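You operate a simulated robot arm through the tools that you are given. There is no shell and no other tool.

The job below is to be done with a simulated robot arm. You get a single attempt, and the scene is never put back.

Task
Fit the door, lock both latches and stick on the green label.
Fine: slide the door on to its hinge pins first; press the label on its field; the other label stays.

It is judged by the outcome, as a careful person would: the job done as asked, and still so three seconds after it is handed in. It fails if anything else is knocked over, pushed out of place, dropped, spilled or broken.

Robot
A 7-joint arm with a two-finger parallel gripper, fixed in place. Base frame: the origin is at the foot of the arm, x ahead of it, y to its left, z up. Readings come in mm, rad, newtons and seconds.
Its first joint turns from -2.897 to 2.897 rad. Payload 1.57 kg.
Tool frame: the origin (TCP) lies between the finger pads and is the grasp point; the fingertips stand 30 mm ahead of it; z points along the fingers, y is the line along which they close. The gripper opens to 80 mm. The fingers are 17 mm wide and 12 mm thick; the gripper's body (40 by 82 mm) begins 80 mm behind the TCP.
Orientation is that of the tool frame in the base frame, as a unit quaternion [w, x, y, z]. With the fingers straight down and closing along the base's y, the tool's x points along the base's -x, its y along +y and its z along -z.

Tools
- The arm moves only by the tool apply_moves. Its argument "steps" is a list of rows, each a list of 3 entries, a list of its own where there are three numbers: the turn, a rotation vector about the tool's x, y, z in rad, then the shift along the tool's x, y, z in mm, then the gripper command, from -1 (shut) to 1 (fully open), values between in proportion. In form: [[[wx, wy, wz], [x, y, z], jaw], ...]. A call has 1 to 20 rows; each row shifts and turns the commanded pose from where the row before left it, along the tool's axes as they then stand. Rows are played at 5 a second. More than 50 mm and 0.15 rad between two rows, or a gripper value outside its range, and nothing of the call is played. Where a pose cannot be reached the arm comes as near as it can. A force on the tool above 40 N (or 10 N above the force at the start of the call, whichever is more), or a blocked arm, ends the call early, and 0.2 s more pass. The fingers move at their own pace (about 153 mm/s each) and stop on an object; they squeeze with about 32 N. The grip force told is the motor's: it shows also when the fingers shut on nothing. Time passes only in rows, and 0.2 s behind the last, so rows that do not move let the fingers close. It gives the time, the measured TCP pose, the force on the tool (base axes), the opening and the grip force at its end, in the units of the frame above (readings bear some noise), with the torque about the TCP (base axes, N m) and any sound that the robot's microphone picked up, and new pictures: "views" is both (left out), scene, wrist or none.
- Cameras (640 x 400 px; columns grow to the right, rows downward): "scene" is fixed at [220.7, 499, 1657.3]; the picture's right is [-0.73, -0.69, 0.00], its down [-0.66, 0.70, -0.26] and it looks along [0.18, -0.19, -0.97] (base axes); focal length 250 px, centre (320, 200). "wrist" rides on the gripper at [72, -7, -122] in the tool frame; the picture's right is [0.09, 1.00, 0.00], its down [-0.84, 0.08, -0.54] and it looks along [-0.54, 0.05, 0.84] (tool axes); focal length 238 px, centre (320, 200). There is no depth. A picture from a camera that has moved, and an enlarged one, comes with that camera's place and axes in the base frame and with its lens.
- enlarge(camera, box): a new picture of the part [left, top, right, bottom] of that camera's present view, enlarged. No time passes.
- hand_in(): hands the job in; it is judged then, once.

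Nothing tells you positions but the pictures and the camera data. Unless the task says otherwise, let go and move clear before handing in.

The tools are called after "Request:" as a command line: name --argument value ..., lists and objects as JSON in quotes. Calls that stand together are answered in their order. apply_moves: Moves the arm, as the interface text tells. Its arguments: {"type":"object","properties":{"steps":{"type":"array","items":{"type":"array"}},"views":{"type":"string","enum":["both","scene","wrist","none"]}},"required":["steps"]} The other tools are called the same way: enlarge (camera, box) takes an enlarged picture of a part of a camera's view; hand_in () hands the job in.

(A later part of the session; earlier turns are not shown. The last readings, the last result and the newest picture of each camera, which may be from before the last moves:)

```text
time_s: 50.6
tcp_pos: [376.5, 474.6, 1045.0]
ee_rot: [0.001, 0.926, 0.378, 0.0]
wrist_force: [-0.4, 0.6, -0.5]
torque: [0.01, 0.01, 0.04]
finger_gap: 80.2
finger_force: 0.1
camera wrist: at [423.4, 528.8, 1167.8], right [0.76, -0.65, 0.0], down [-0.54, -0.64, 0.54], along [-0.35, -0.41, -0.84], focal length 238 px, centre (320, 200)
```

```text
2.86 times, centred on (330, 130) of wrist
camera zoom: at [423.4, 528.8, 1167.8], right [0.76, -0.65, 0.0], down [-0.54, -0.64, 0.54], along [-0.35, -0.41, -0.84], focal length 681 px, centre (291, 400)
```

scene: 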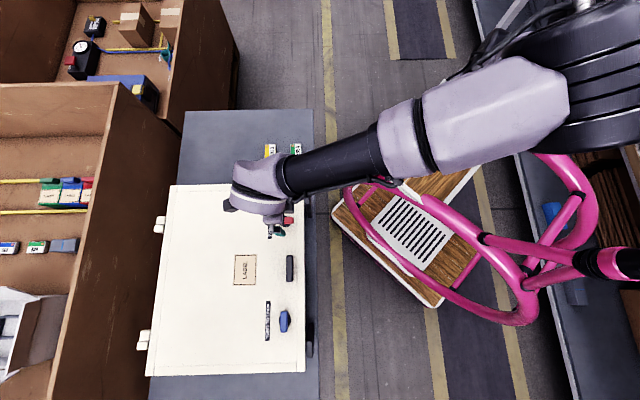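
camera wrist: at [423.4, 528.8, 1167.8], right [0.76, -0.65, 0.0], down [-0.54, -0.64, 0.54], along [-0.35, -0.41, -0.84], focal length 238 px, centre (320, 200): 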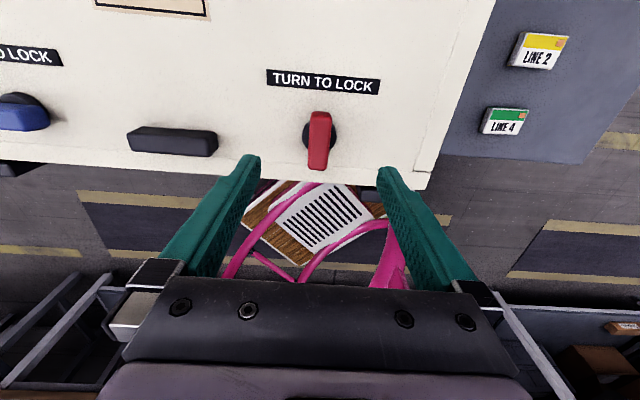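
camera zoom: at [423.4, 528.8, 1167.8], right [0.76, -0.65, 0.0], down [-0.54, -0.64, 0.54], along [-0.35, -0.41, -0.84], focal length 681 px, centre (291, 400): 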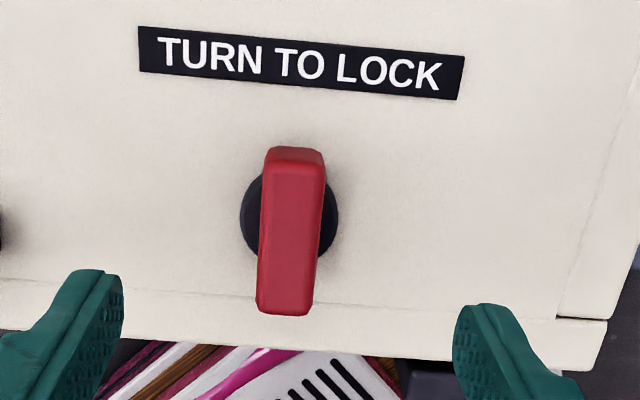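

Request:
apply_moves --steps '[[[0, 0, -0.1437], [0, 0, 0], 1], [[0, 0, -0.1437], [0, 0, 0], 1], [[0, 0, -0.1437], [0, 0, 0], 1], [[0, 0, -0.1437], [0, 0, 0], 1], [[0, 0, -0.1437], [0, 0, 0], 1], [[0, 0, -0.1437], [0, 0, 0], 1], [[0, 0, -0.1437], [0, 0, 0], 1], [[0, 0, -0.1437], [0, 0, 0], 1], [[0, 0, -0.1437], [0, 0, 0], 1], [[0, 0, -0.1437], [0, 0, 0], 1], [[0, 0, -0.1437], [0, 0, 0], 1], [[0, 0, 0], [36, 0, 0], 1], [[0, 0, 0], [36, 0, 0], 1], [[0, 0, 0], [36, 0, 0], 1], [[0, 0, 0], [36, 0, 0], 1], [[0, 0, 0], [36, 0, 0], 1], [[0, 0, 0], [36, 0, 0], 1], [[0, 0, 0], [36, 1, 0], 1], [[0, 0, 0], [3, 1, 0], 1], [[0, 0, 0], [0, 0, 0], 1]]'

Request:
enlarge --camera "wrist" --box '[220, 60, 440, 200]'

```text
time_s: 54.8
tcp_pos: [200.6, 656.1, 1044.8]
ee_rot: [0.0, 0.383, 0.924, -0.001]
wrist_force: [0.4, -0.4, -0.1]
torque: [-0.02, -0.03, 0.02]
finger_gap: 80.1
finger_force: 0.1
camera wrist: at [145.1, 701.6, 1166.8], right [0.64, 0.77, 0.0], down [0.65, -0.54, 0.54], along [0.42, -0.35, -0.84], focal length 238 px, centre (320, 200)
```

scene: 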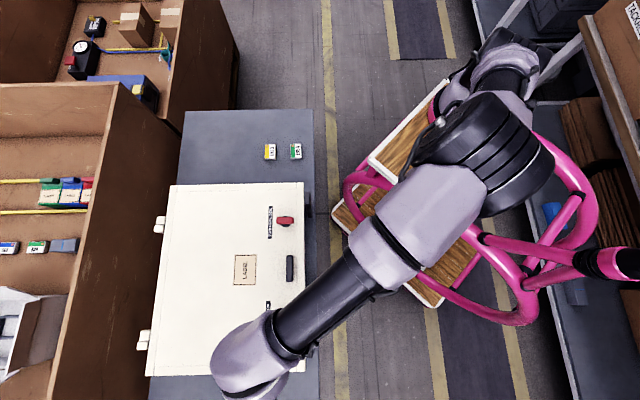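
wrist: 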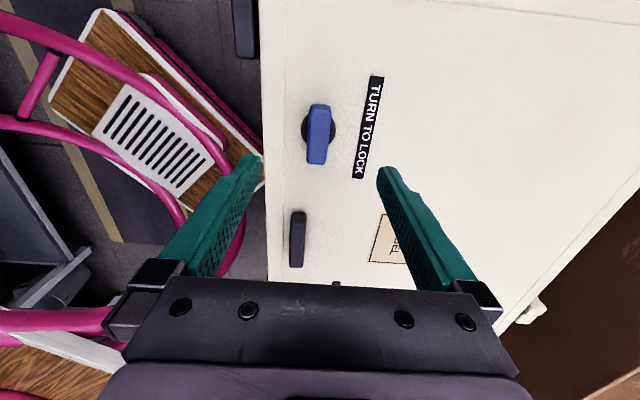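

```text
2.86 times, centred on (330, 130) of wrist
camera zoom: at [145.1, 701.6, 1166.8], right [0.64, 0.77, 0.0], down [0.65, -0.54, 0.54], along [0.42, -0.35, -0.84], focal length 681 px, centre (291, 400)
```

zoom: 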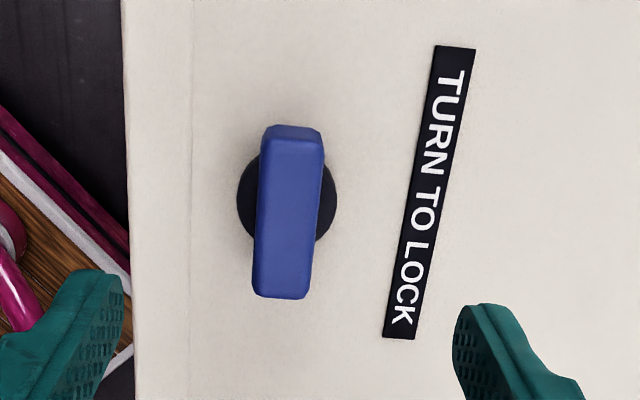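

Request:
apply_moves --steps '[[[0, 0, 0], [7.5, -2.5, 10], 0.5], [[0, 0, 0], [0, 0, 20], 0.1], [[0, 0, 0], [0, 0, 15], 0.1], [[0, 0, 0], [0, 0, 5], 0.1], [[0, 0, 0], [0, 0, 0], 0.1]]' --views "none"

Request:
enlarge --camera "wrist" --box '[240, 100, 400, 220]'

```text
time_s: 56.0
tcp_pos: [193.0, 661.4, 993.0]
ee_rot: [0.001, 0.383, 0.924, 0.001]
wrist_force: [-0.2, 0.1, 0.5]
torque: [-0.02, 0.02, 0.0]
finger_gap: 43.9
finger_force: 0.1
```

```text
3.33 times, centred on (320, 160) of wrist
camera zoom: at [136.9, 705.9, 1116.6], right [0.64, 0.77, 0.0], down [0.65, -0.54, 0.54], along [0.42, -0.35, -0.84], focal length 794 px, centre (320, 333)
```

zoom: 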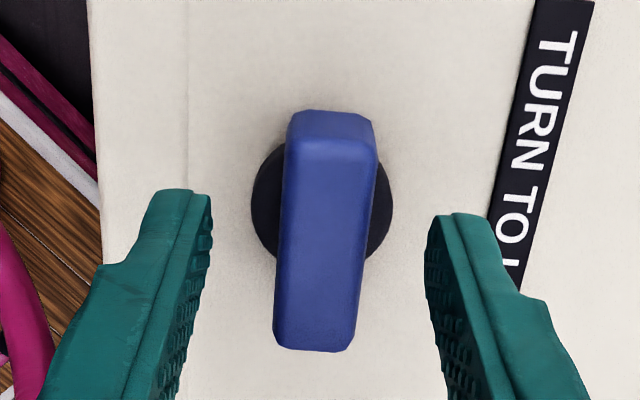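

Request:
apply_moves --steps '[[[0, 0, 0], [0, 0, 6], 0.1], [[0, 0, 0], [0, 0, 4], 0.1], [[0, 0, 0], [0, 0, 0], -0.2], [[0, 0, 0], [0, 0, 0], -0.45], [[0, 0, 0], [0, 0, 0], -0.55], [[0, 0, 0], [0, 0, 0], -1], [[0, 0, 0], [0, 0, 0], -1], [[0, 0, 0.08], [0, 0, 0], -1], [[0, 0, 0.08], [0, 0, 0], -1], [[0, 0, 0], [0, 0, 0], -1]]' --views "none"

Request:
enlarge --camera "wrist" --box '[240, 100, 400, 220]'

```text
time_s: 58.2
tcp_pos: [192.3, 661.4, 984.5]
ee_rot: [0.0, 0.455, 0.89, 0.0]
wrist_force: [7.8, 18.6, 0.6]
torque: [0.6, -0.1, 0.06]
finger_gap: 17.6
finger_force: 32.3
```

```text
3.33 times, centred on (320, 160) of wrist
camera zoom: at [144.7, 715.2, 1107.1], right [0.75, 0.66, 0.0], down [0.55, -0.63, 0.54], along [0.36, -0.41, -0.84], focal length 794 px, centre (320, 333)
```

zoom: 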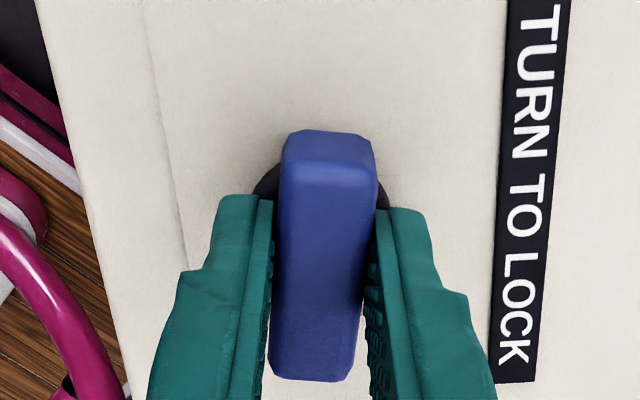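

Request:
apply_moves --steps '[[[0, 0, 0], [0.7, 1.4, 0], -1], [[0, 0, 0.1], [0, 0, 0], -1], [[0, 0, 0.1], [0, 0, 0], -1], [[0, 0, 0.1], [0, 0, 0], -1], [[0, 0, 0.1], [0, 0, 0], -1], [[0, 0, 0.1], [0, 0, 0], -1], [[0, 0, 0], [0, 0, 0], -1]]' --views "none"

Request:
enlarge --camera "wrist" --box '[240, 100, 400, 220]'

```text
time_s: 59.8
tcp_pos: [193.5, 663.0, 985.7]
ee_rot: [-0.001, 0.662, 0.75, 0.0]
wrist_force: [7.0, 2.0, 2.7]
torque: [-0.86, -0.22, 0.03]
finger_gap: 17.8
finger_force: 31.9
```

```text
3.33 times, centred on (320, 160) of wrist
camera zoom: at [177.8, 732.0, 1107.1], right [0.98, 0.21, 0.0], down [0.18, -0.82, 0.54], along [0.12, -0.53, -0.84], focal length 794 px, centre (320, 333)
```

zoom: 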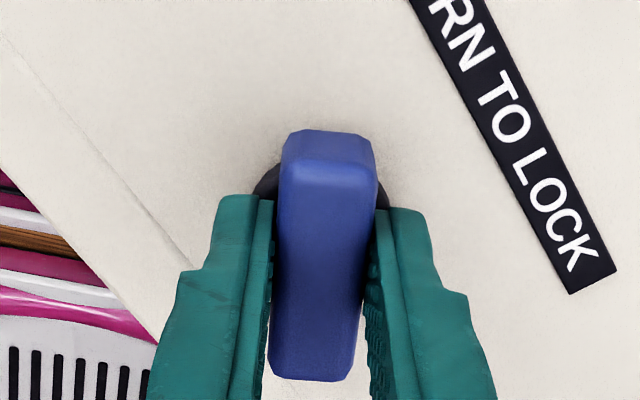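

Blue is turning cleanly with the gripper. I'll continue clockwise to the 90° stop.

Request:
apply_moves --steps '[[[0, 0, 0.1], [0, 0, 0], -1], [[0, 0, 0.1], [0, 0, 0], -1], [[0, 0, 0.1], [0, 0, 0], -1], [[0, 0, 0.1], [0, 0, 0], -1], [[0, 0, 0.1], [0, 0, 0], -1], [[0, 0, 0], [0, 0, 0], -1]]' --views "none"

Request:
apply_moves --steps '[[[0, 0, 0.1], [0, 0, 0], -1], [[0, 0, 0.1], [0, 0, 0], -1], [[0, 0, 0.1], [0, 0, 0], -1], [[0, 0, 0.11], [0, 0, 0], -1], [[0, 0, 0], [0, 0, 0], -1]]' --views "none"

Request:
enlarge --camera "wrist" --box '[240, 100, 400, 220]'

```text
time_s: 61.2
tcp_pos: [193.6, 662.6, 984.9]
ee_rot: [0.0, 0.827, 0.562, 0.001]
wrist_force: [15.7, 2.6, 0.9]
torque: [0.0, -0.27, 0.05]
finger_gap: 17.5
finger_force: 32.2
```

```text
time_s: 62.4
tcp_pos: [194.8, 661.6, 984.8]
ee_rot: [0.001, 0.924, 0.382, 0.0]
wrist_force: [27.8, -4.4, -0.4]
torque: [0.27, -0.82, 0.06]
finger_gap: 17.9
finger_force: 32.0
```

```text
3.33 times, centred on (320, 160) of wrist
camera zoom: at [240.7, 716.5, 1107.8], right [0.77, -0.64, 0.0], down [-0.54, -0.64, 0.54], along [-0.34, -0.42, -0.84], focal length 794 px, centre (320, 333)
```

zoom: 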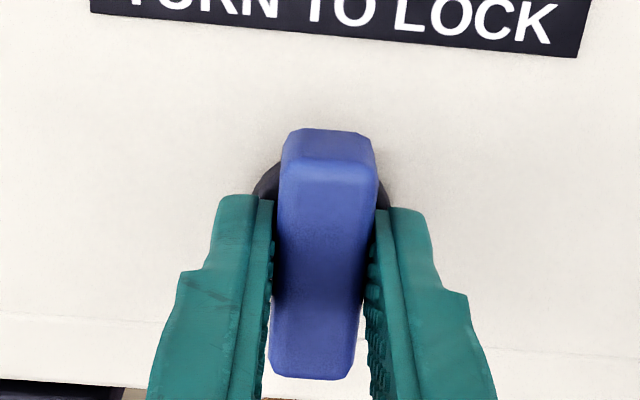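

Request:
apply_moves --steps '[[[0, 0, 0], [1.2, 1.4, 0], -1], [[0, 0, 0], [0, 0, 0], -1], [[0, 0, 0.06], [0, 0, 0], -1], [[0, 0, 0.06], [0, 0, 0], -1], [[0, 0, 0], [0, 0, 0], -1]]' --views "none"

Request:
enlarge --camera "wrist" --box '[240, 100, 400, 220]'

```text
time_s: 63.6
tcp_pos: [195.0, 662.0, 984.4]
ee_rot: [0.001, 0.945, 0.326, 0.0]
wrist_force: [17.7, -16.5, -0.1]
torque: [-0.36, -0.36, 0.74]
finger_gap: 19.4
finger_force: 31.8
```

```text
3.33 times, centred on (320, 160) of wrist
camera zoom: at [247.4, 710.7, 1107.5], right [0.69, -0.73, 0.0], down [-0.61, -0.58, 0.54], along [-0.39, -0.37, -0.84], focal length 794 px, centre (320, 333)
```

zoom: 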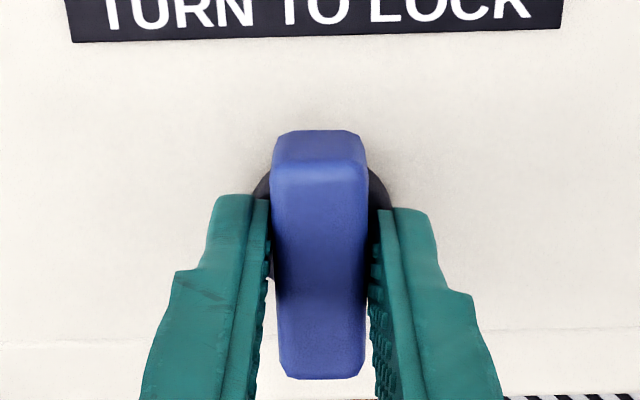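

Request:
apply_moves --steps '[[[0, 0, -0.06], [0, 0, 0], -1], [[0, 0, -0.05], [0, 0, 0], -1], [[0, 0, 0], [0, 0.8, 0], -1], [[0, 0, 0], [0, 0, 0], -0.3], [[0, 0, 0], [0, 0, 0], 0.1], [[0, 0, 0], [0, 0, 0], 0.1], [[0, 0, 0], [0, 0, -20], 0.1], [[0, 0, 0], [0, 0, -30], 0.5], [[0, 0, 0], [0, 0, -30], 1], [[0, 0, 0], [0, 0, -20], 1]]'

Request:
enlarge --camera "wrist" --box '[160, 40, 480, 200]'

```text
time_s: 65.8
tcp_pos: [195.1, 663.0, 1084.2]
ee_rot: [0.0, 0.926, 0.378, 0.0]
wrist_force: [1.1, 0.3, -0.7]
torque: [-0.01, 0.0, 0.02]
finger_gap: 79.7
finger_force: 0.0
camera wrist: at [241.4, 717.3, 1206.6], right [0.76, -0.65, 0.0], down [-0.54, -0.64, 0.54], along [-0.35, -0.41, -0.84], focal length 238 px, centre (320, 200)
```

scene: 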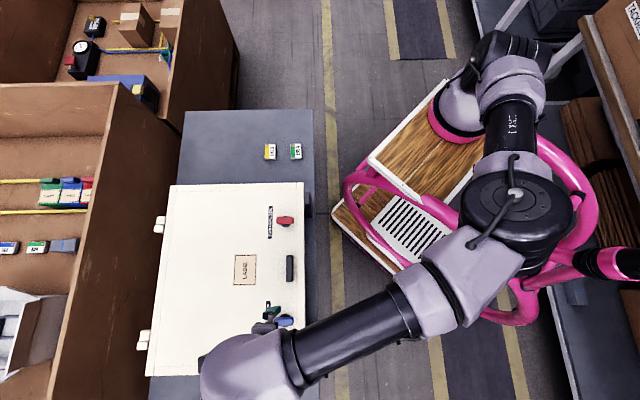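
wrist: 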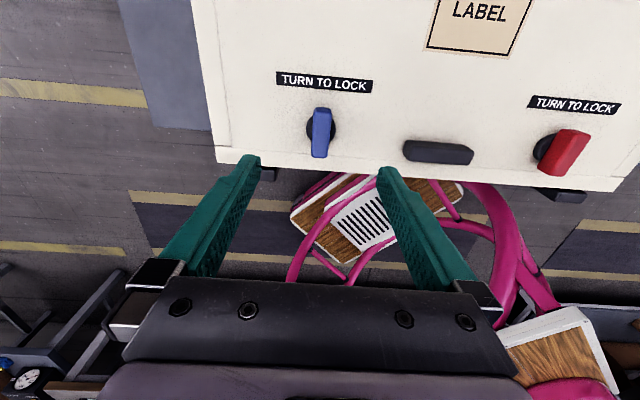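

```text
2.00 times, centred on (320, 120) of wrist
camera zoom: at [241.4, 717.3, 1206.6], right [0.76, -0.65, 0.0], down [-0.54, -0.64, 0.54], along [-0.35, -0.41, -0.84], focal length 477 px, centre (320, 360)
```

zoom: 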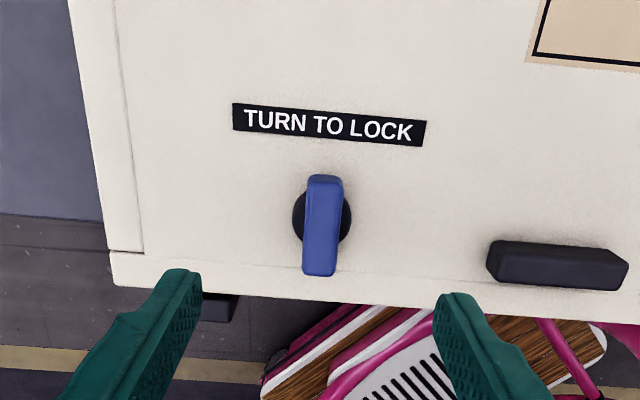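

Request:
apply_moves --steps '[[[0, 0, -0.1437], [0, 0, 0], 1], [[0, 0, -0.1437], [0, 0, 0], 1], [[0, 0, -0.1437], [0, 0, 0], 1], [[0, 0, -0.1437], [0, 0, 0], 1], [[0, 0, -0.1437], [0, 0, 0], 1], [[0, 0, -0.1437], [0, 0, 0], 1], [[0, 0, -0.1437], [0, 0, 0], 1], [[0, 0, -0.1437], [0, 0, 0], 1], [[0, 0, -0.1437], [0, 0, 0], 1], [[0, 0, -0.1437], [0, 0, 0], 1], [[0, 0, -0.1437], [0, 0, 0], 1], [[0, 0, 0], [-40, 0, 0], 1], [[0, 0, 0], [-40, 0, 0], 1], [[0, 0, 0], [-40, 0, 0], 1], [[0, 0, 0], [-40, 0, 0], 1], [[0, 0, 0], [-40, 0, 0], 1], [[0, 0, 0], [-40, 0, 0], 1], [[0, 0, 0], [-40, 0, 0], 1], [[0, 0, 0], [-40, 0, 0], 1], [[0, 0, 0], [-40, 0, 0], 1]]'

```text
time_s: 70.0
tcp_pos: [451.2, 405.9, 1084.8]
ee_rot: [0.0, 0.381, 0.925, 0.0]
wrist_force: [0.2, 0.2, 0.5]
torque: [-0.02, -0.02, -0.01]
finger_gap: 79.9
finger_force: 0.1
camera wrist: at [395.8, 451.6, 1207.6], right [0.64, 0.77, 0.0], down [0.65, -0.54, 0.54], along [0.42, -0.35, -0.84], focal length 238 px, centre (320, 200)
```

scene: 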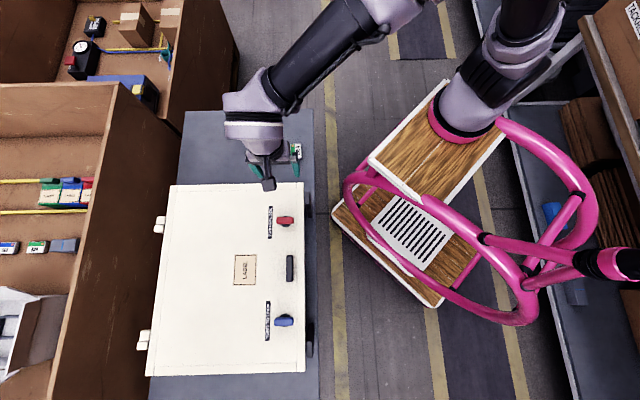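
wrist: 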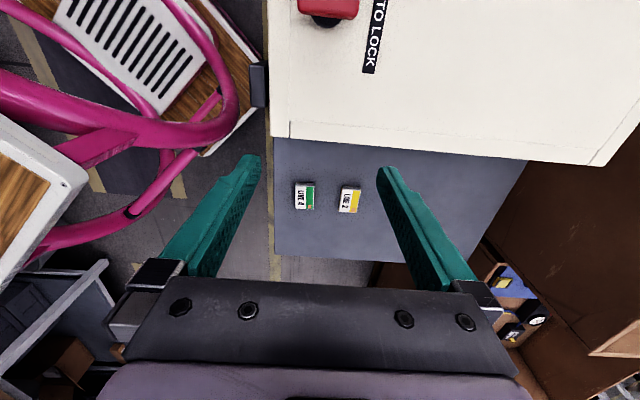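

Request:
enlarge --camera "scene" --box '[225, 245, 265, 295]'

Request:
enlarge --camera "wrist" --box '[270, 160, 390, 230]'

Request:
enlarge --camera "scene" --box '[255, 135, 315, 170]'

```text
8.00 times, centred on (245, 270) of scene
camera zoom: at [220.7, 499.0, 1657.3], right [-0.73, -0.69, 0.0], down [-0.66, 0.7, -0.26], along [0.18, -0.19, -0.97], focal length 1998 px, centre (920, -360)
```

zoom: 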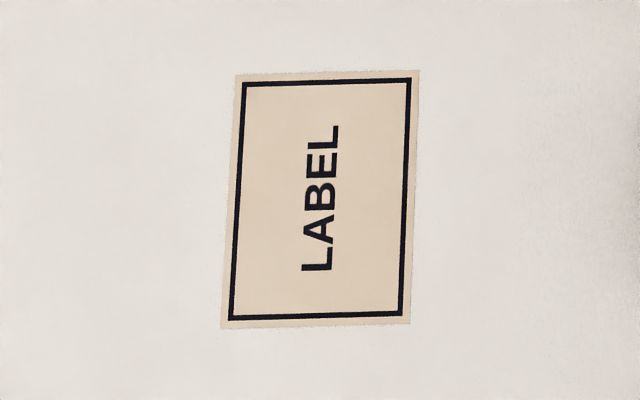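

```text
5.33 times, centred on (330, 195) of wrist
camera zoom: at [395.8, 451.6, 1207.6], right [0.64, 0.77, 0.0], down [0.65, -0.54, 0.54], along [0.42, -0.35, -0.84], focal length 1271 px, centre (267, 227)
```

zoom: 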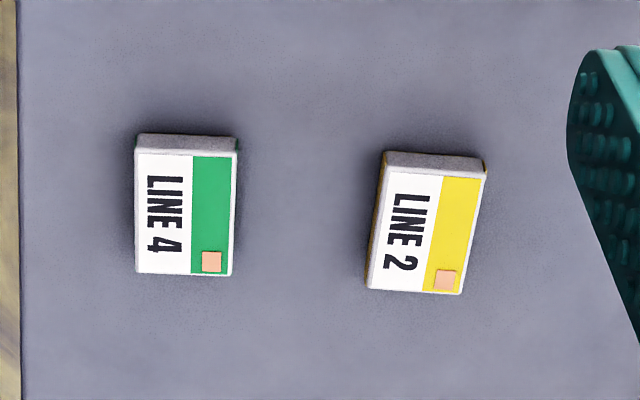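

```text
10.67 times, centred on (285, 152) of scene
camera zoom: at [220.7, 499.0, 1657.3], right [-0.73, -0.69, 0.0], down [-0.66, 0.7, -0.26], along [0.18, -0.19, -0.97], focal length 2664 px, centre (693, 707)
```

zoom: 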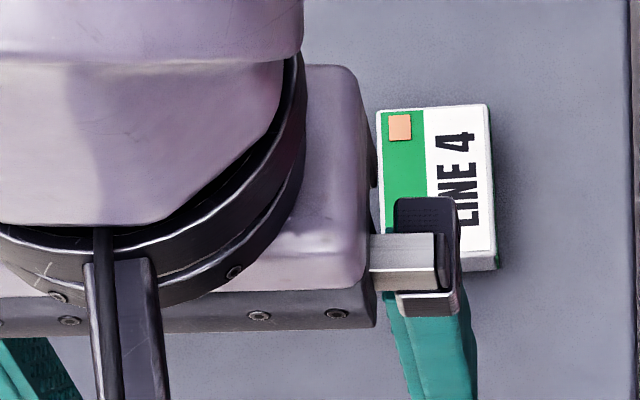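

Request:
apply_moves --steps '[[[0, 0, 0], [-36, -2.5, 0], 1], [[0, 0, 0], [-36, -2.5, 0], 1], [[0, 0, 0], [-36, -2.5, 0], 1], [[0, 0, 0], [-36, -2.5, 0], 1], [[0, 0, 0], [-36, -2.5, 10], 1], [[0, 0, 0], [-35, -2.5, 20], 1], [[0, 0, 0], [0, 0, 40], 1], [[0, 0, 0], [0, 0, 40], 1], [[0, 0, 0], [0, 0, 40], 1], [[0, 0, 0], [0, 0, 30], 1], [[0, 0, 0], [0, 0, 0], 1]]'

Request:
enlarge --camera "wrist" --box '[240, 80, 400, 200]'

```text
time_s: 72.4
tcp_pos: [590.5, 247.0, 905.6]
ee_rot: [0.001, 0.383, 0.924, -0.001]
wrist_force: [0.5, -0.4, -0.4]
torque: [-0.01, -0.02, 0.02]
finger_gap: 80.1
finger_force: 0.0
camera wrist: at [535.2, 291.6, 1029.1], right [0.64, 0.77, 0.0], down [0.65, -0.54, 0.54], along [0.42, -0.35, -0.84], focal length 238 px, centre (320, 200)
```

scene: 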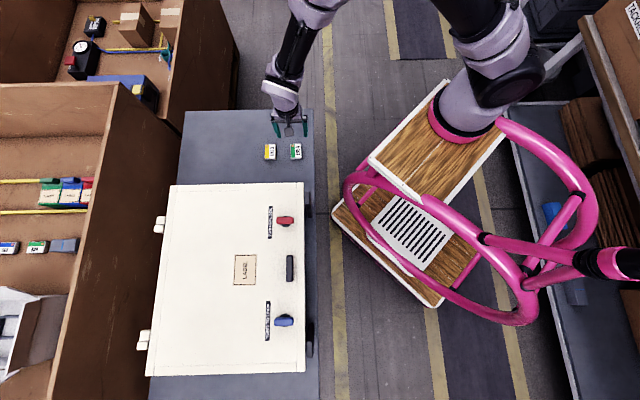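
wrist: 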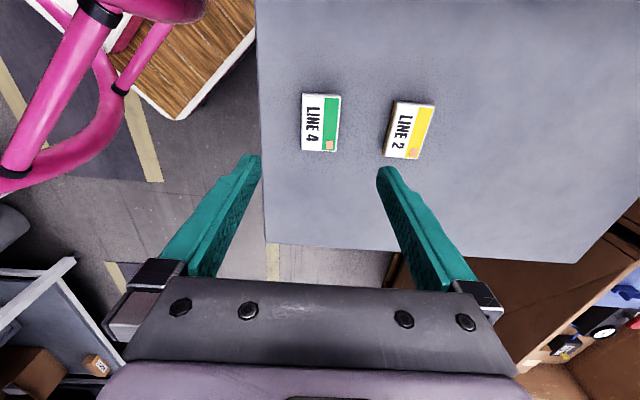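

```text
3.33 times, centred on (320, 140) of wrist
camera zoom: at [535.2, 291.6, 1029.1], right [0.64, 0.77, 0.0], down [0.65, -0.54, 0.54], along [0.42, -0.35, -0.84], focal length 794 px, centre (320, 400)
```

zoom: 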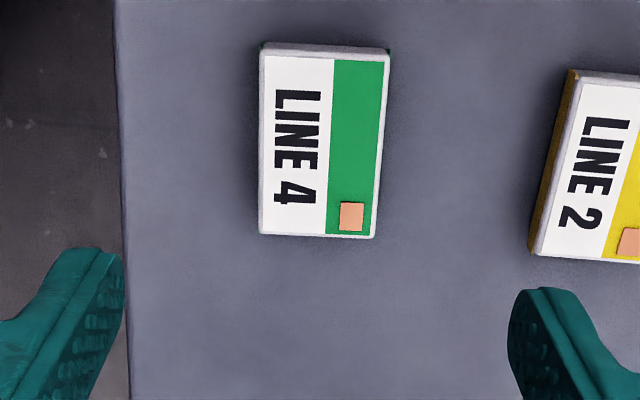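

Request:
apply_moves --steps '[[[0, 0, -0.045], [-3, -0.7, 0], 1], [[0, 0, 0], [0, 0, 40], 1], [[0, 0, 0], [0, 0, 40], 1], [[0, 0, 0], [0, 0, 20], 1], [[0, 0, 0], [0, 0, 8], 1], [[0, 0, 0], [0, 0, 0], 1]]' --views "wrist"

Request:
enlarge --camera "wrist" --box '[230, 90, 410, 210]'

```text
time_s: 73.8
tcp_pos: [592.7, 243.3, 796.5]
ee_rot: [0.0, 0.362, 0.932, 0.0]
wrist_force: [0.2, -0.5, -0.7]
torque: [-0.02, -0.01, 0.01]
finger_gap: 80.0
finger_force: 0.1
camera wrist: at [535.1, 284.8, 919.9], right [0.6, 0.8, 0.0], down [0.67, -0.51, 0.54], along [0.43, -0.33, -0.84], focal length 238 px, centre (320, 200)
```

wrist: 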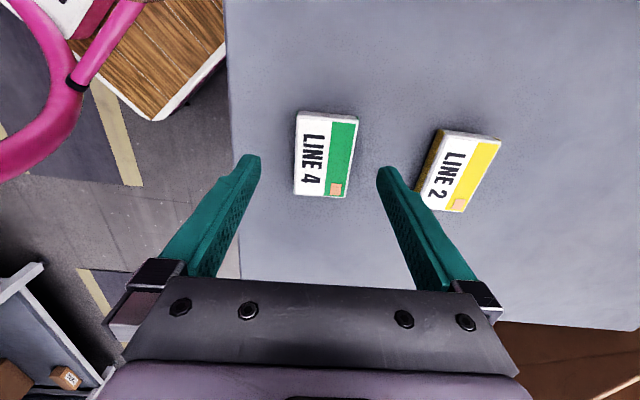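

```text
3.33 times, centred on (320, 150) of wrist
camera zoom: at [535.1, 284.8, 919.9], right [0.6, 0.8, 0.0], down [0.67, -0.51, 0.54], along [0.43, -0.33, -0.84], focal length 794 px, centre (320, 367)
```

zoom: 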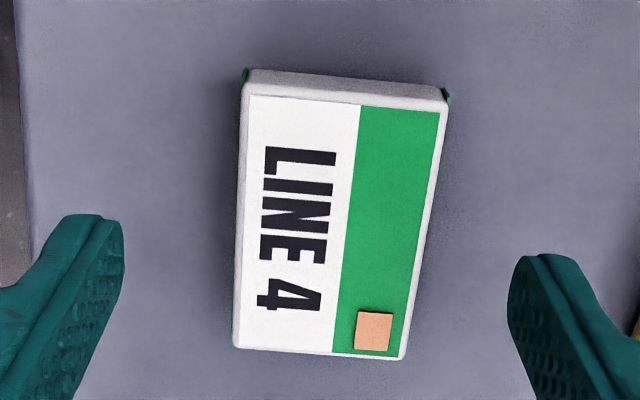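

Request:
apply_moves --steps '[[[0, 0, 0], [3, 2.6, 0], 0.5], [[0, 0, 0], [0, 0, 6], 0.5], [[0, 0, 0], [0, 0, 5], 0.5], [[0, 0, 0], [0, 0, 0], 0.5]]' --views "none"

Request:
enlarge --camera "wrist" --box '[230, 100, 410, 220]'

```text
time_s: 74.8
tcp_pos: [591.4, 245.4, 785.9]
ee_rot: [0.0, 0.361, 0.933, 0.0]
wrist_force: [0.4, -0.2, 0.1]
torque: [0.03, -0.01, 0.0]
finger_gap: 60.1
finger_force: 0.0
```

```text
3.33 times, centred on (320, 160) of wrist
camera zoom: at [534.1, 289.2, 909.2], right [0.6, 0.8, 0.0], down [0.67, -0.51, 0.54], along [0.43, -0.33, -0.84], focal length 794 px, centre (320, 333)
```

zoom: 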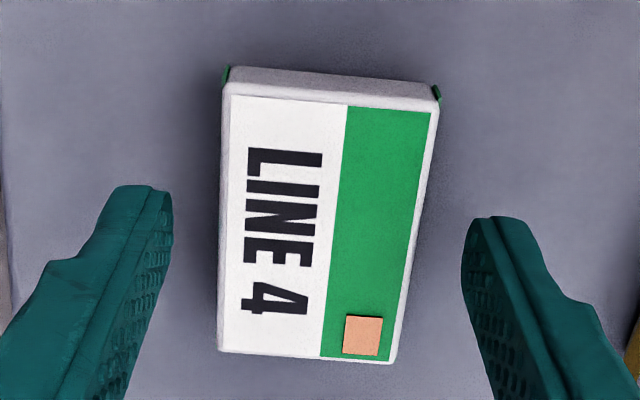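

Request:
apply_moves --steps '[[[0, 0, 0], [0, 0, 2], 0.5], [[0, 0, 0], [0, 0, 2], 0.5], [[0, 0, 0], [0, 0, 0], 0.5]]' --views "none"

Request:
apply_moves --steps '[[[0, 0, 0], [0, 0, 1], 0.5], [[0, 0, 0], [0, 0, 1], 0.5], [[0, 0, 0], [0, 0, 0], 0.5]]' --views "none"

Request:
enlarge --camera "wrist" --box '[230, 100, 410, 220]'

```text
time_s: 75.6
tcp_pos: [592.4, 247.9, 782.4]
ee_rot: [0.0, 0.362, 0.932, 0.001]
wrist_force: [0.8, -0.1, 0.1]
torque: [0.01, -0.03, 0.03]
finger_gap: 60.0
finger_force: 0.0
```

```text
time_s: 76.4
tcp_pos: [592.6, 246.4, 780.5]
ee_rot: [0.001, 0.363, 0.932, 0.0]
wrist_force: [0.0, 0.2, 0.4]
torque: [-0.02, 0.03, 0.02]
finger_gap: 60.1
finger_force: 0.0
```

```text
3.33 times, centred on (320, 160) of wrist
camera zoom: at [534.4, 289.0, 903.2], right [0.6, 0.8, 0.0], down [0.67, -0.51, 0.54], along [0.43, -0.33, -0.84], focal length 794 px, centre (320, 333)
```

zoom: 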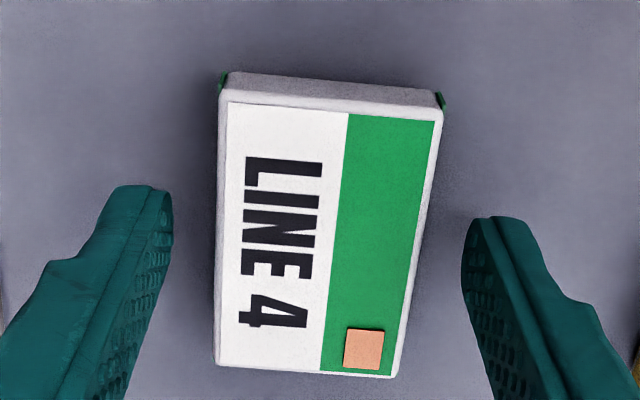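

Request:
apply_moves --steps '[[[0, 0, 0], [0, 0, 0], 0.25], [[0, 0, 0], [0, 0, 0], 0.1], [[0, 0, 0], [0, 0, 0], 0.02], [[0, 0, 0], [0, 0, 0], -0.1], [[0, 0, 0], [0, 0, 0], -0.3], [[0, 0, 0], [0, 0, 0], -0.3]]' --views "none"

Request:
enlarge --camera "wrist" --box '[230, 100, 410, 220]'

```text
time_s: 77.8
tcp_pos: [592.4, 247.3, 779.4]
ee_rot: [-0.001, 0.361, 0.932, -0.001]
wrist_force: [0.0, 0.2, -0.8]
torque: [-0.01, 0.01, -0.02]
finger_gap: 40.6
finger_force: 32.0
```

```text
3.33 times, centred on (320, 160) of wrist
camera zoom: at [534.3, 289.0, 903.2], right [0.6, 0.8, 0.0], down [0.67, -0.51, 0.54], along [0.43, -0.33, -0.84], focal length 794 px, centre (320, 333)
```

zoom: 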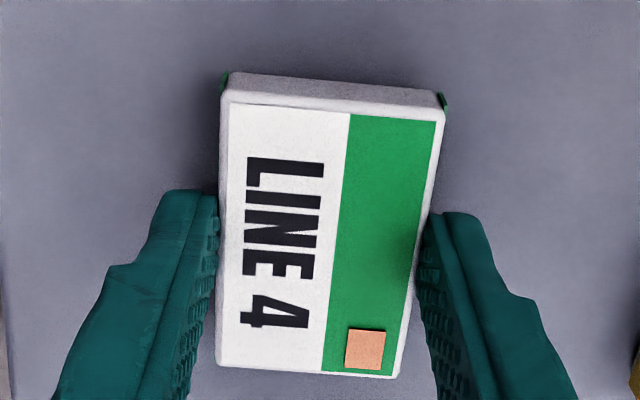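

Request:
apply_moves --steps '[[[0, 0, 0], [0, 0, -5], -0.3], [[0, 0, 0], [0, 0, -10], -0.3], [[0, 0, 0], [0, 0, -25], -0.3], [[0, 0, 0], [0, 0, -40], -0.3], [[0, 0, 0], [0, 0, 0], -0.3]]'

Request:
enlarge --camera "wrist" --box '[230, 100, 410, 220]'

```text
time_s: 79.0
tcp_pos: [592.1, 245.5, 858.9]
ee_rot: [0.0, 0.361, 0.933, 0.0]
wrist_force: [1.0, -0.1, -0.2]
torque: [-0.02, -0.04, -0.01]
finger_gap: 40.4
finger_force: 31.5
camera wrist: at [534.7, 288.7, 982.4], right [0.6, 0.8, 0.0], down [0.67, -0.51, 0.54], along [0.43, -0.33, -0.84], focal length 238 px, centre (320, 200)
```

scene: 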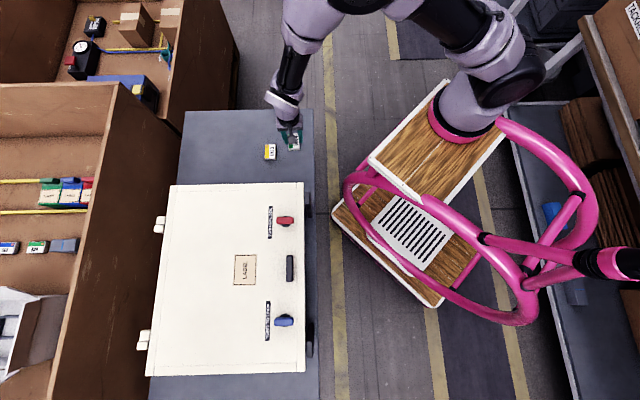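
wrist: 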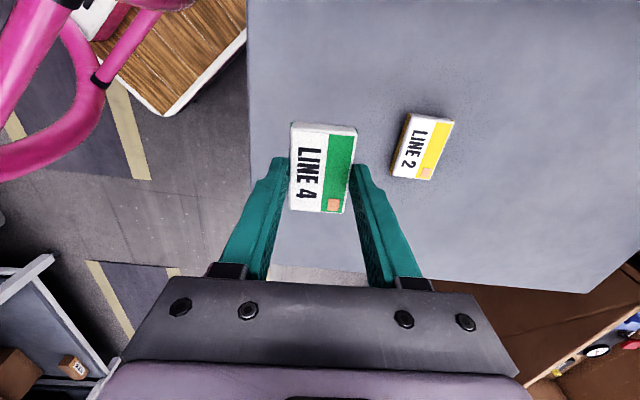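

```text
3.33 times, centred on (320, 160) of wrist
camera zoom: at [534.7, 288.7, 982.4], right [0.6, 0.8, 0.0], down [0.67, -0.51, 0.54], along [0.43, -0.33, -0.84], focal length 794 px, centre (320, 333)
```

zoom: 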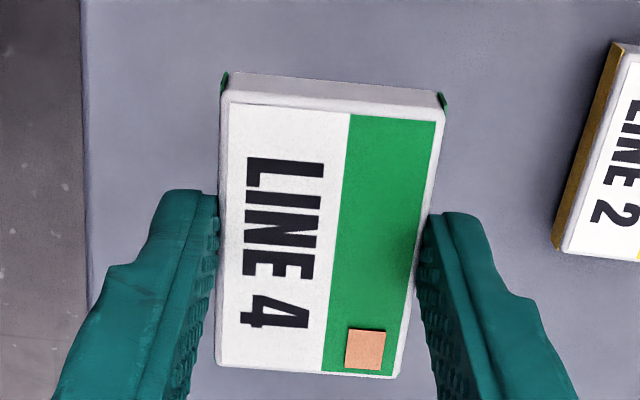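

Request:
apply_moves --steps '[[[0, 0, 0.0225], [0, 0, -40], -0.3], [[0, 0, 0.0225], [0, 0, -40], -0.3], [[0, 0, 0], [0, 0, -40], -0.3], [[0, 0, 0], [0, 0, -40], -0.3], [[0, 0, 0], [0, 0, -40], -0.3], [[0, 0, 0], [34, 9.4, 0], -0.3], [[0, 0, 0], [34, 9.4, 0], -0.3], [[0, 0, 0], [34, 9.4, 0], -0.3], [[0, 0, 0], [34, 9.4, 0], -0.3], [[0, 0, 0], [34, 9.4, 0], -0.3], [[0, 0, 0], [34, 9.4, 0], -0.3], [[0, 0, 0], [34, 9.4, 0], -0.3], [[0, 0, 0], [34, 9.4, 0], -0.3], [[0, 0, 0], [34, 9.4, 0], -0.3], [[0, 0, 0], [34, 9.4, 0], -0.3], [[0, 0, 0], [34, 9.4, 0], -0.3], [[0, 0, 0], [34, 9.4, 0], -0.3], [[0, 0, 0], [34, 9.2, 0], -0.3], [[0, 0, 0], [0, 0, 0], -0.3]]'

Request:
enlarge --camera "wrist" --box '[200, 40, 440, 240]'

```text
time_s: 83.0
tcp_pos: [368.2, 645.2, 1058.4]
ee_rot: [0.0, 0.383, 0.924, 0.0]
wrist_force: [-0.6, -0.1, 0.2]
torque: [-0.01, -0.02, -0.02]
finger_gap: 40.6
finger_force: 31.9
camera wrist: at [312.7, 690.2, 1181.4], right [0.64, 0.77, 0.0], down [0.65, -0.54, 0.54], along [0.42, -0.35, -0.84], focal length 238 px, centre (320, 200)
```

scene: 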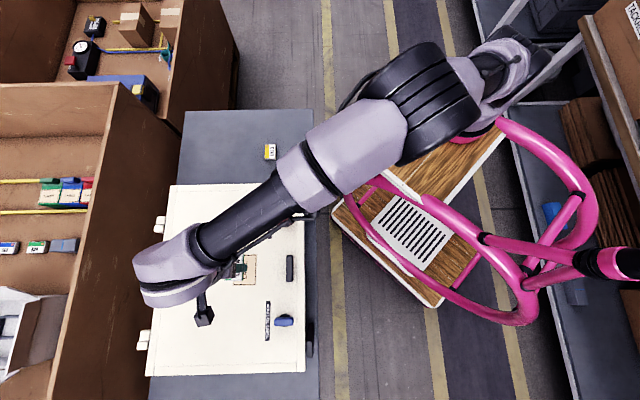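
wrist: 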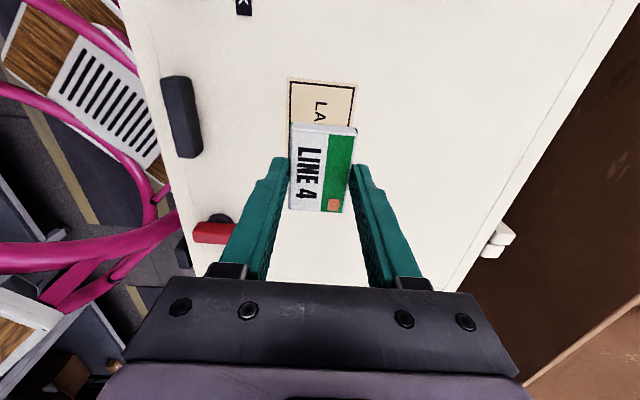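

```text
2.00 times, centred on (320, 140) of wrist
camera zoom: at [312.7, 690.2, 1181.4], right [0.64, 0.77, 0.0], down [0.65, -0.54, 0.54], along [0.42, -0.35, -0.84], focal length 477 px, centre (320, 320)
```

zoom: 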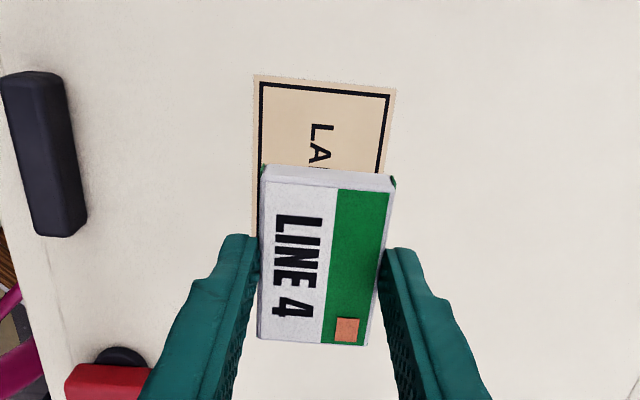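

Request:
apply_moves --steps '[[[0, 0, 0], [4.2, -1.3, 10], -0.3], [[0, 0, 0], [0, 0, 20], -0.3], [[0, 0, 0], [0, 0, 20], -0.3], [[0, 0, 0], [0, 0, 12], -0.3], [[0, 0, 0], [0, 0, 0], -0.3]]' --views "none"

Request:
enlarge --camera "wrist" --box '[220, 80, 420, 230]'

Request:
enlarge --camera "scene" --box '[225, 245, 265, 295]'

```text
time_s: 84.2
tcp_pos: [362.6, 646.0, 996.8]
ee_rot: [0.0, 0.383, 0.924, 0.0]
wrist_force: [0.7, -0.2, -0.9]
torque: [-0.01, 0.0, 0.02]
finger_gap: 40.3
finger_force: 32.2
```

```text
2.67 times, centred on (320, 155) of wrist
camera zoom: at [306.7, 690.8, 1119.9], right [0.64, 0.77, 0.0], down [0.65, -0.54, 0.54], along [0.42, -0.35, -0.84], focal length 636 px, centre (320, 320)
```

zoom: 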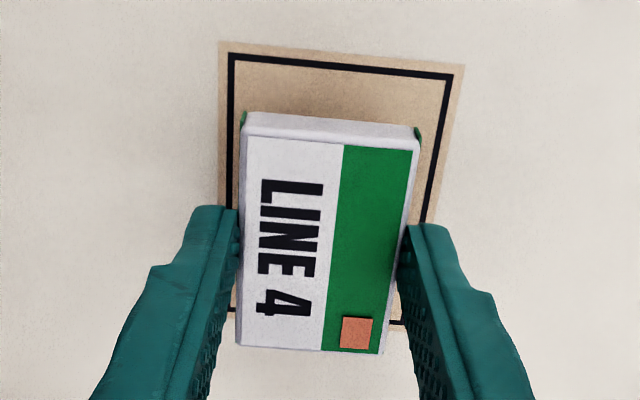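

```text
8.00 times, centred on (245, 270) of scene
camera zoom: at [220.7, 499.0, 1657.3], right [-0.73, -0.69, 0.0], down [-0.66, 0.7, -0.26], along [0.18, -0.19, -0.97], focal length 1998 px, centre (920, -360)
```

zoom: 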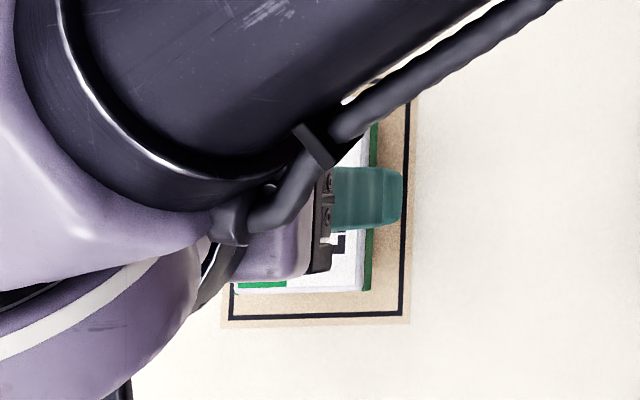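

Request:
apply_moves --steps '[[[0, 0, 0], [-0.5, 2.3, 0], -0.3], [[0, 0, 0], [0, 0, 5], -0.3], [[0, 0, 0], [0, 0, 5], -0.3], [[0, 0, 0], [0, 0, 0], -0.3], [[0, 0, 0], [0, 0, 0], -0.3]]' --views "none"

Request:
enlarge --camera "wrist" --box '[220, 80, 420, 230]'

```text
time_s: 85.4
tcp_pos: [364.5, 645.6, 987.9]
ee_rot: [0.0, 0.383, 0.924, 0.0]
wrist_force: [-0.8, -0.2, -0.2]
torque: [0.04, -0.03, -0.01]
finger_gap: 40.6
finger_force: 32.2
```

```text
2.67 times, centred on (320, 155) of wrist
camera zoom: at [308.6, 691.6, 1110.8], right [0.64, 0.77, 0.0], down [0.65, -0.54, 0.54], along [0.42, -0.35, -0.84], focal length 636 px, centre (320, 320)
```

zoom: 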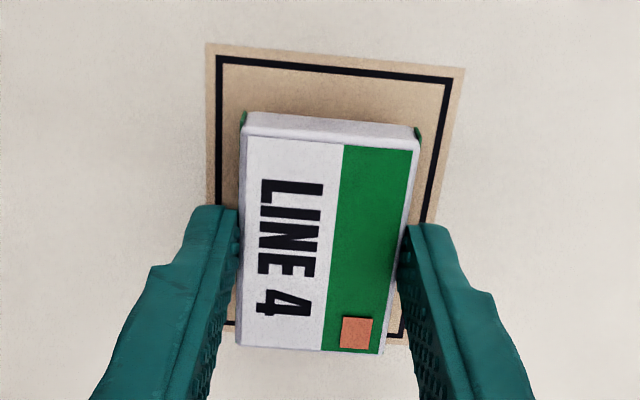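

Request:
apply_moves --steps '[[[0, 0, 0], [0.8, 0.3, 2], -0.3], [[0, 0, 0], [0, 0, 2], -0.3], [[0, 0, 0], [0, 0, 1], -0.3], [[0, 0, 0], [0, 0, 0], -0.3]]' --views "none"

Request:
enlarge --camera "wrist" --box '[220, 80, 420, 230]'

```text
time_s: 86.4
tcp_pos: [363.5, 648.9, 984.0]
ee_rot: [-0.001, 0.383, 0.924, -0.001]
wrist_force: [1.2, 4.0, -8.3]
torque: [0.15, -0.02, -0.01]
finger_gap: 40.4
finger_force: 32.0
```

```text
2.67 times, centred on (320, 155) of wrist
camera zoom: at [307.9, 693.5, 1105.6], right [0.64, 0.77, 0.0], down [0.65, -0.54, 0.54], along [0.42, -0.35, -0.84], focal length 636 px, centre (320, 320)
```

zoom: 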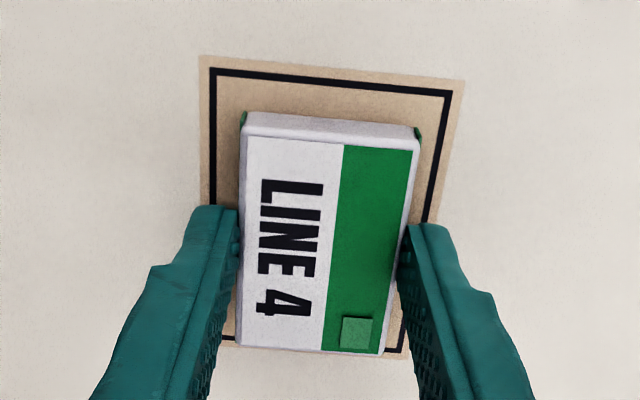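

Request:
enlarge --camera "wrist" --box '[280, 160, 380, 230]'

Request:
apply_moves --steps '[[[0, 0, 0], [0, 0, 0.5], -0.3], [[0, 0, 0], [0, 0, 0.5], -0.3], [[0, 0, 0], [0, 0, 0], -0.3]]' --views "none"

Request:
enlarge --camera "wrist" --box '[220, 80, 420, 230]'

```text
5.71 times, centred on (330, 195) of wrist
camera zoom: at [307.9, 693.5, 1105.6], right [0.64, 0.77, 0.0], down [0.65, -0.54, 0.54], along [0.42, -0.35, -0.84], focal length 1362 px, centre (263, 229)
```

zoom: 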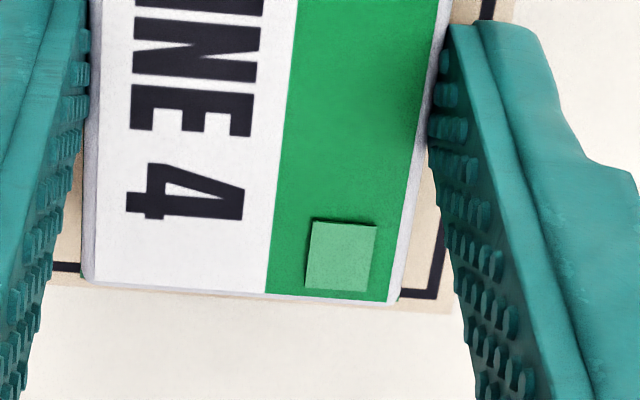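

```text
time_s: 87.2
tcp_pos: [363.2, 648.0, 982.3]
ee_rot: [0.0, 0.383, 0.924, 0.0]
wrist_force: [-0.7, 0.7, -2.1]
torque: [0.07, -0.03, 0.0]
finger_gap: 40.5
finger_force: 31.6
```

```text
2.67 times, centred on (320, 155) of wrist
camera zoom: at [307.9, 693.3, 1105.4], right [0.64, 0.77, 0.0], down [0.65, -0.54, 0.54], along [0.42, -0.35, -0.84], focal length 636 px, centre (320, 320)
```

zoom: 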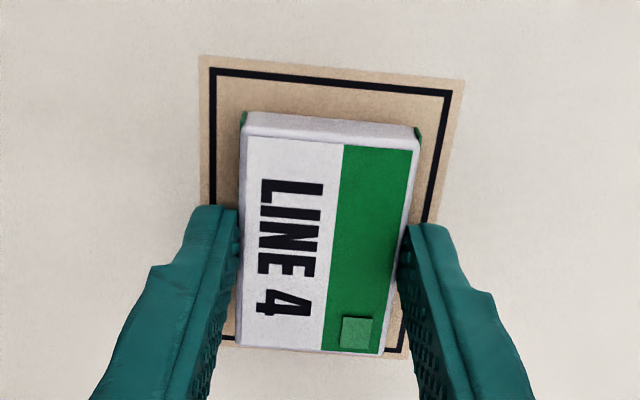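

Request:
apply_moves --steps '[[[0, 0, 0], [0, 0, 0.5], -0.3], [[0, 0, 0], [0, 0, 0.5], -0.3], [[0, 0, 0], [0, 0, 0.5], -0.3], [[0, 0, 0], [0, 0, 0.5], -0.3], [[0, 0, 0], [0, 0, 0], -0.3]]' --views "none"

```text
time_s: 88.4
tcp_pos: [364.3, 647.6, 981.7]
ee_rot: [-0.001, 0.383, 0.924, 0.002]
wrist_force: [-2.2, -1.0, 26.0]
torque: [-0.03, 0.11, -0.03]
finger_gap: 40.5
finger_force: 31.6
```

Request:
apply_moves --steps '[[[0, 0, 0], [0, 0, 0], -0.3], [[0, 0, 0], [0, 0, -0.8], -0.3], [[0, 0, 0], [0, 0, -0.8], -0.3], [[0, 0, 0], [0, 0, 0], -0.3], [[0, 0, 0], [0, 0, 0], 0.1], [[0, 0, 0], [0, 0, 0], 0.3], [[0, 0, 0], [0, 0, 0], 0.4]]' --views "none"

Request:
enlarge --camera "wrist" --box '[220, 80, 420, 230]'

```text
time_s: 90.0
tcp_pos: [363.3, 648.0, 981.3]
ee_rot: [0.0, 0.383, 0.924, 0.0]
wrist_force: [0.0, 0.9, -1.0]
torque: [0.0, 0.0, 0.02]
finger_gap: 55.8
finger_force: 0.0
```

```text
2.67 times, centred on (320, 155) of wrist
camera zoom: at [307.6, 693.2, 1103.4], right [0.64, 0.77, 0.0], down [0.65, -0.54, 0.54], along [0.42, -0.35, -0.84], focal length 636 px, centre (320, 320)
```

zoom: 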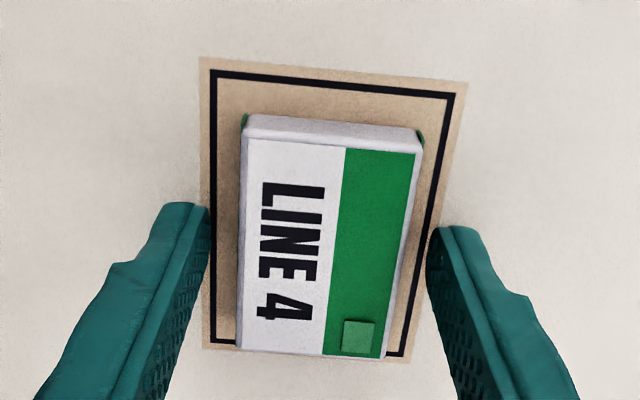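

Request:
apply_moves --steps '[[[0, 0, 0], [0, 0, -10], 0.4], [[0, 0, 0], [0, 0, -20], 0.4], [[0, 0, 0], [0, 0, -30], 0.6], [[0, 0, 0], [0, 0, -40], 1], [[0, 0, 0], [0, 0, 0], 1]]'

Request:
enlarge --camera "wrist" --box '[200, 40, 440, 240]'

```text
time_s: 91.2
tcp_pos: [365.5, 649.9, 1081.7]
ee_rot: [0.0, 0.383, 0.924, 0.0]
wrist_force: [-0.4, 0.0, 0.1]
torque: [0.01, 0.04, -0.02]
finger_gap: 80.0
finger_force: 0.1
camera wrist: at [310.1, 694.7, 1203.4], right [0.64, 0.77, 0.0], down [0.65, -0.54, 0.54], along [0.42, -0.35, -0.84], focal length 238 px, centre (320, 200)
```

scene: 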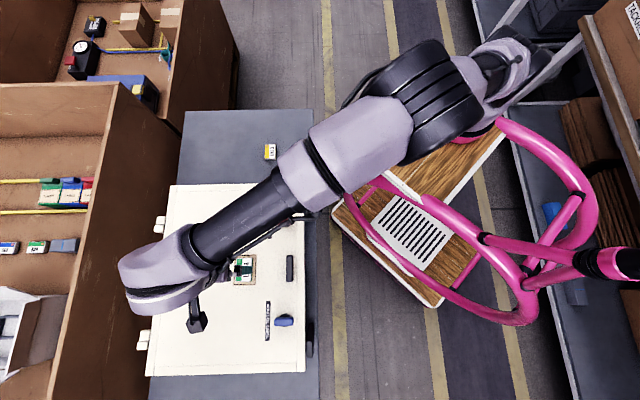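
wrist: 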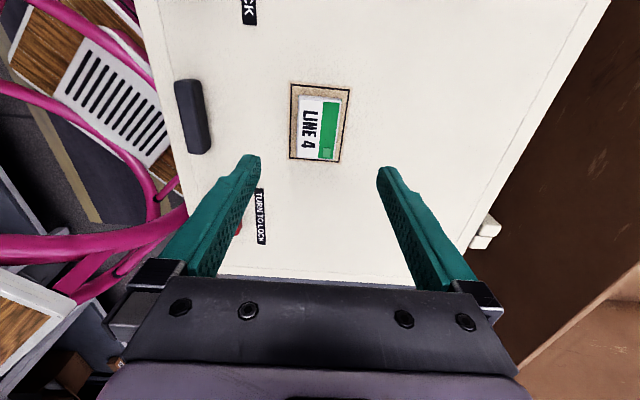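

```text
2.00 times, centred on (320, 140) of wrist
camera zoom: at [310.1, 694.7, 1203.4], right [0.64, 0.77, 0.0], down [0.65, -0.54, 0.54], along [0.42, -0.35, -0.84], focal length 477 px, centre (320, 320)
```

zoom: 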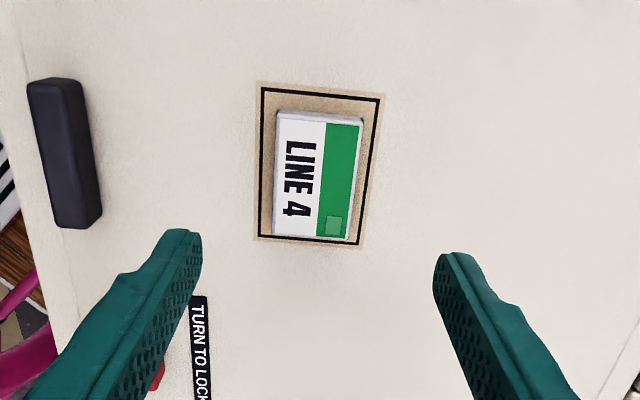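

Request:
enlarge --camera "wrist" --box '[280, 75, 360, 170]'

Request:
enlarge --camera "scene" --box '[225, 245, 265, 295]'

```text
4.21 times, centred on (320, 122) of wrist
camera zoom: at [310.1, 694.7, 1203.4], right [0.64, 0.77, 0.0], down [0.65, -0.54, 0.54], along [0.42, -0.35, -0.84], focal length 1004 px, centre (320, 526)
```

zoom: 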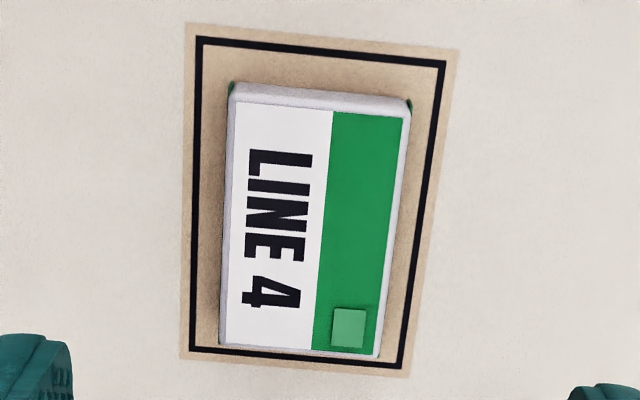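

```text
8.00 times, centred on (245, 270) of scene
camera zoom: at [220.7, 499.0, 1657.3], right [-0.73, -0.69, 0.0], down [-0.66, 0.7, -0.26], along [0.18, -0.19, -0.97], focal length 1998 px, centre (920, -360)
```

zoom: 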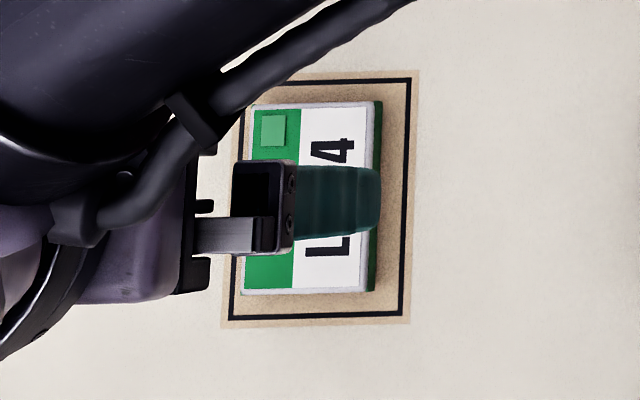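

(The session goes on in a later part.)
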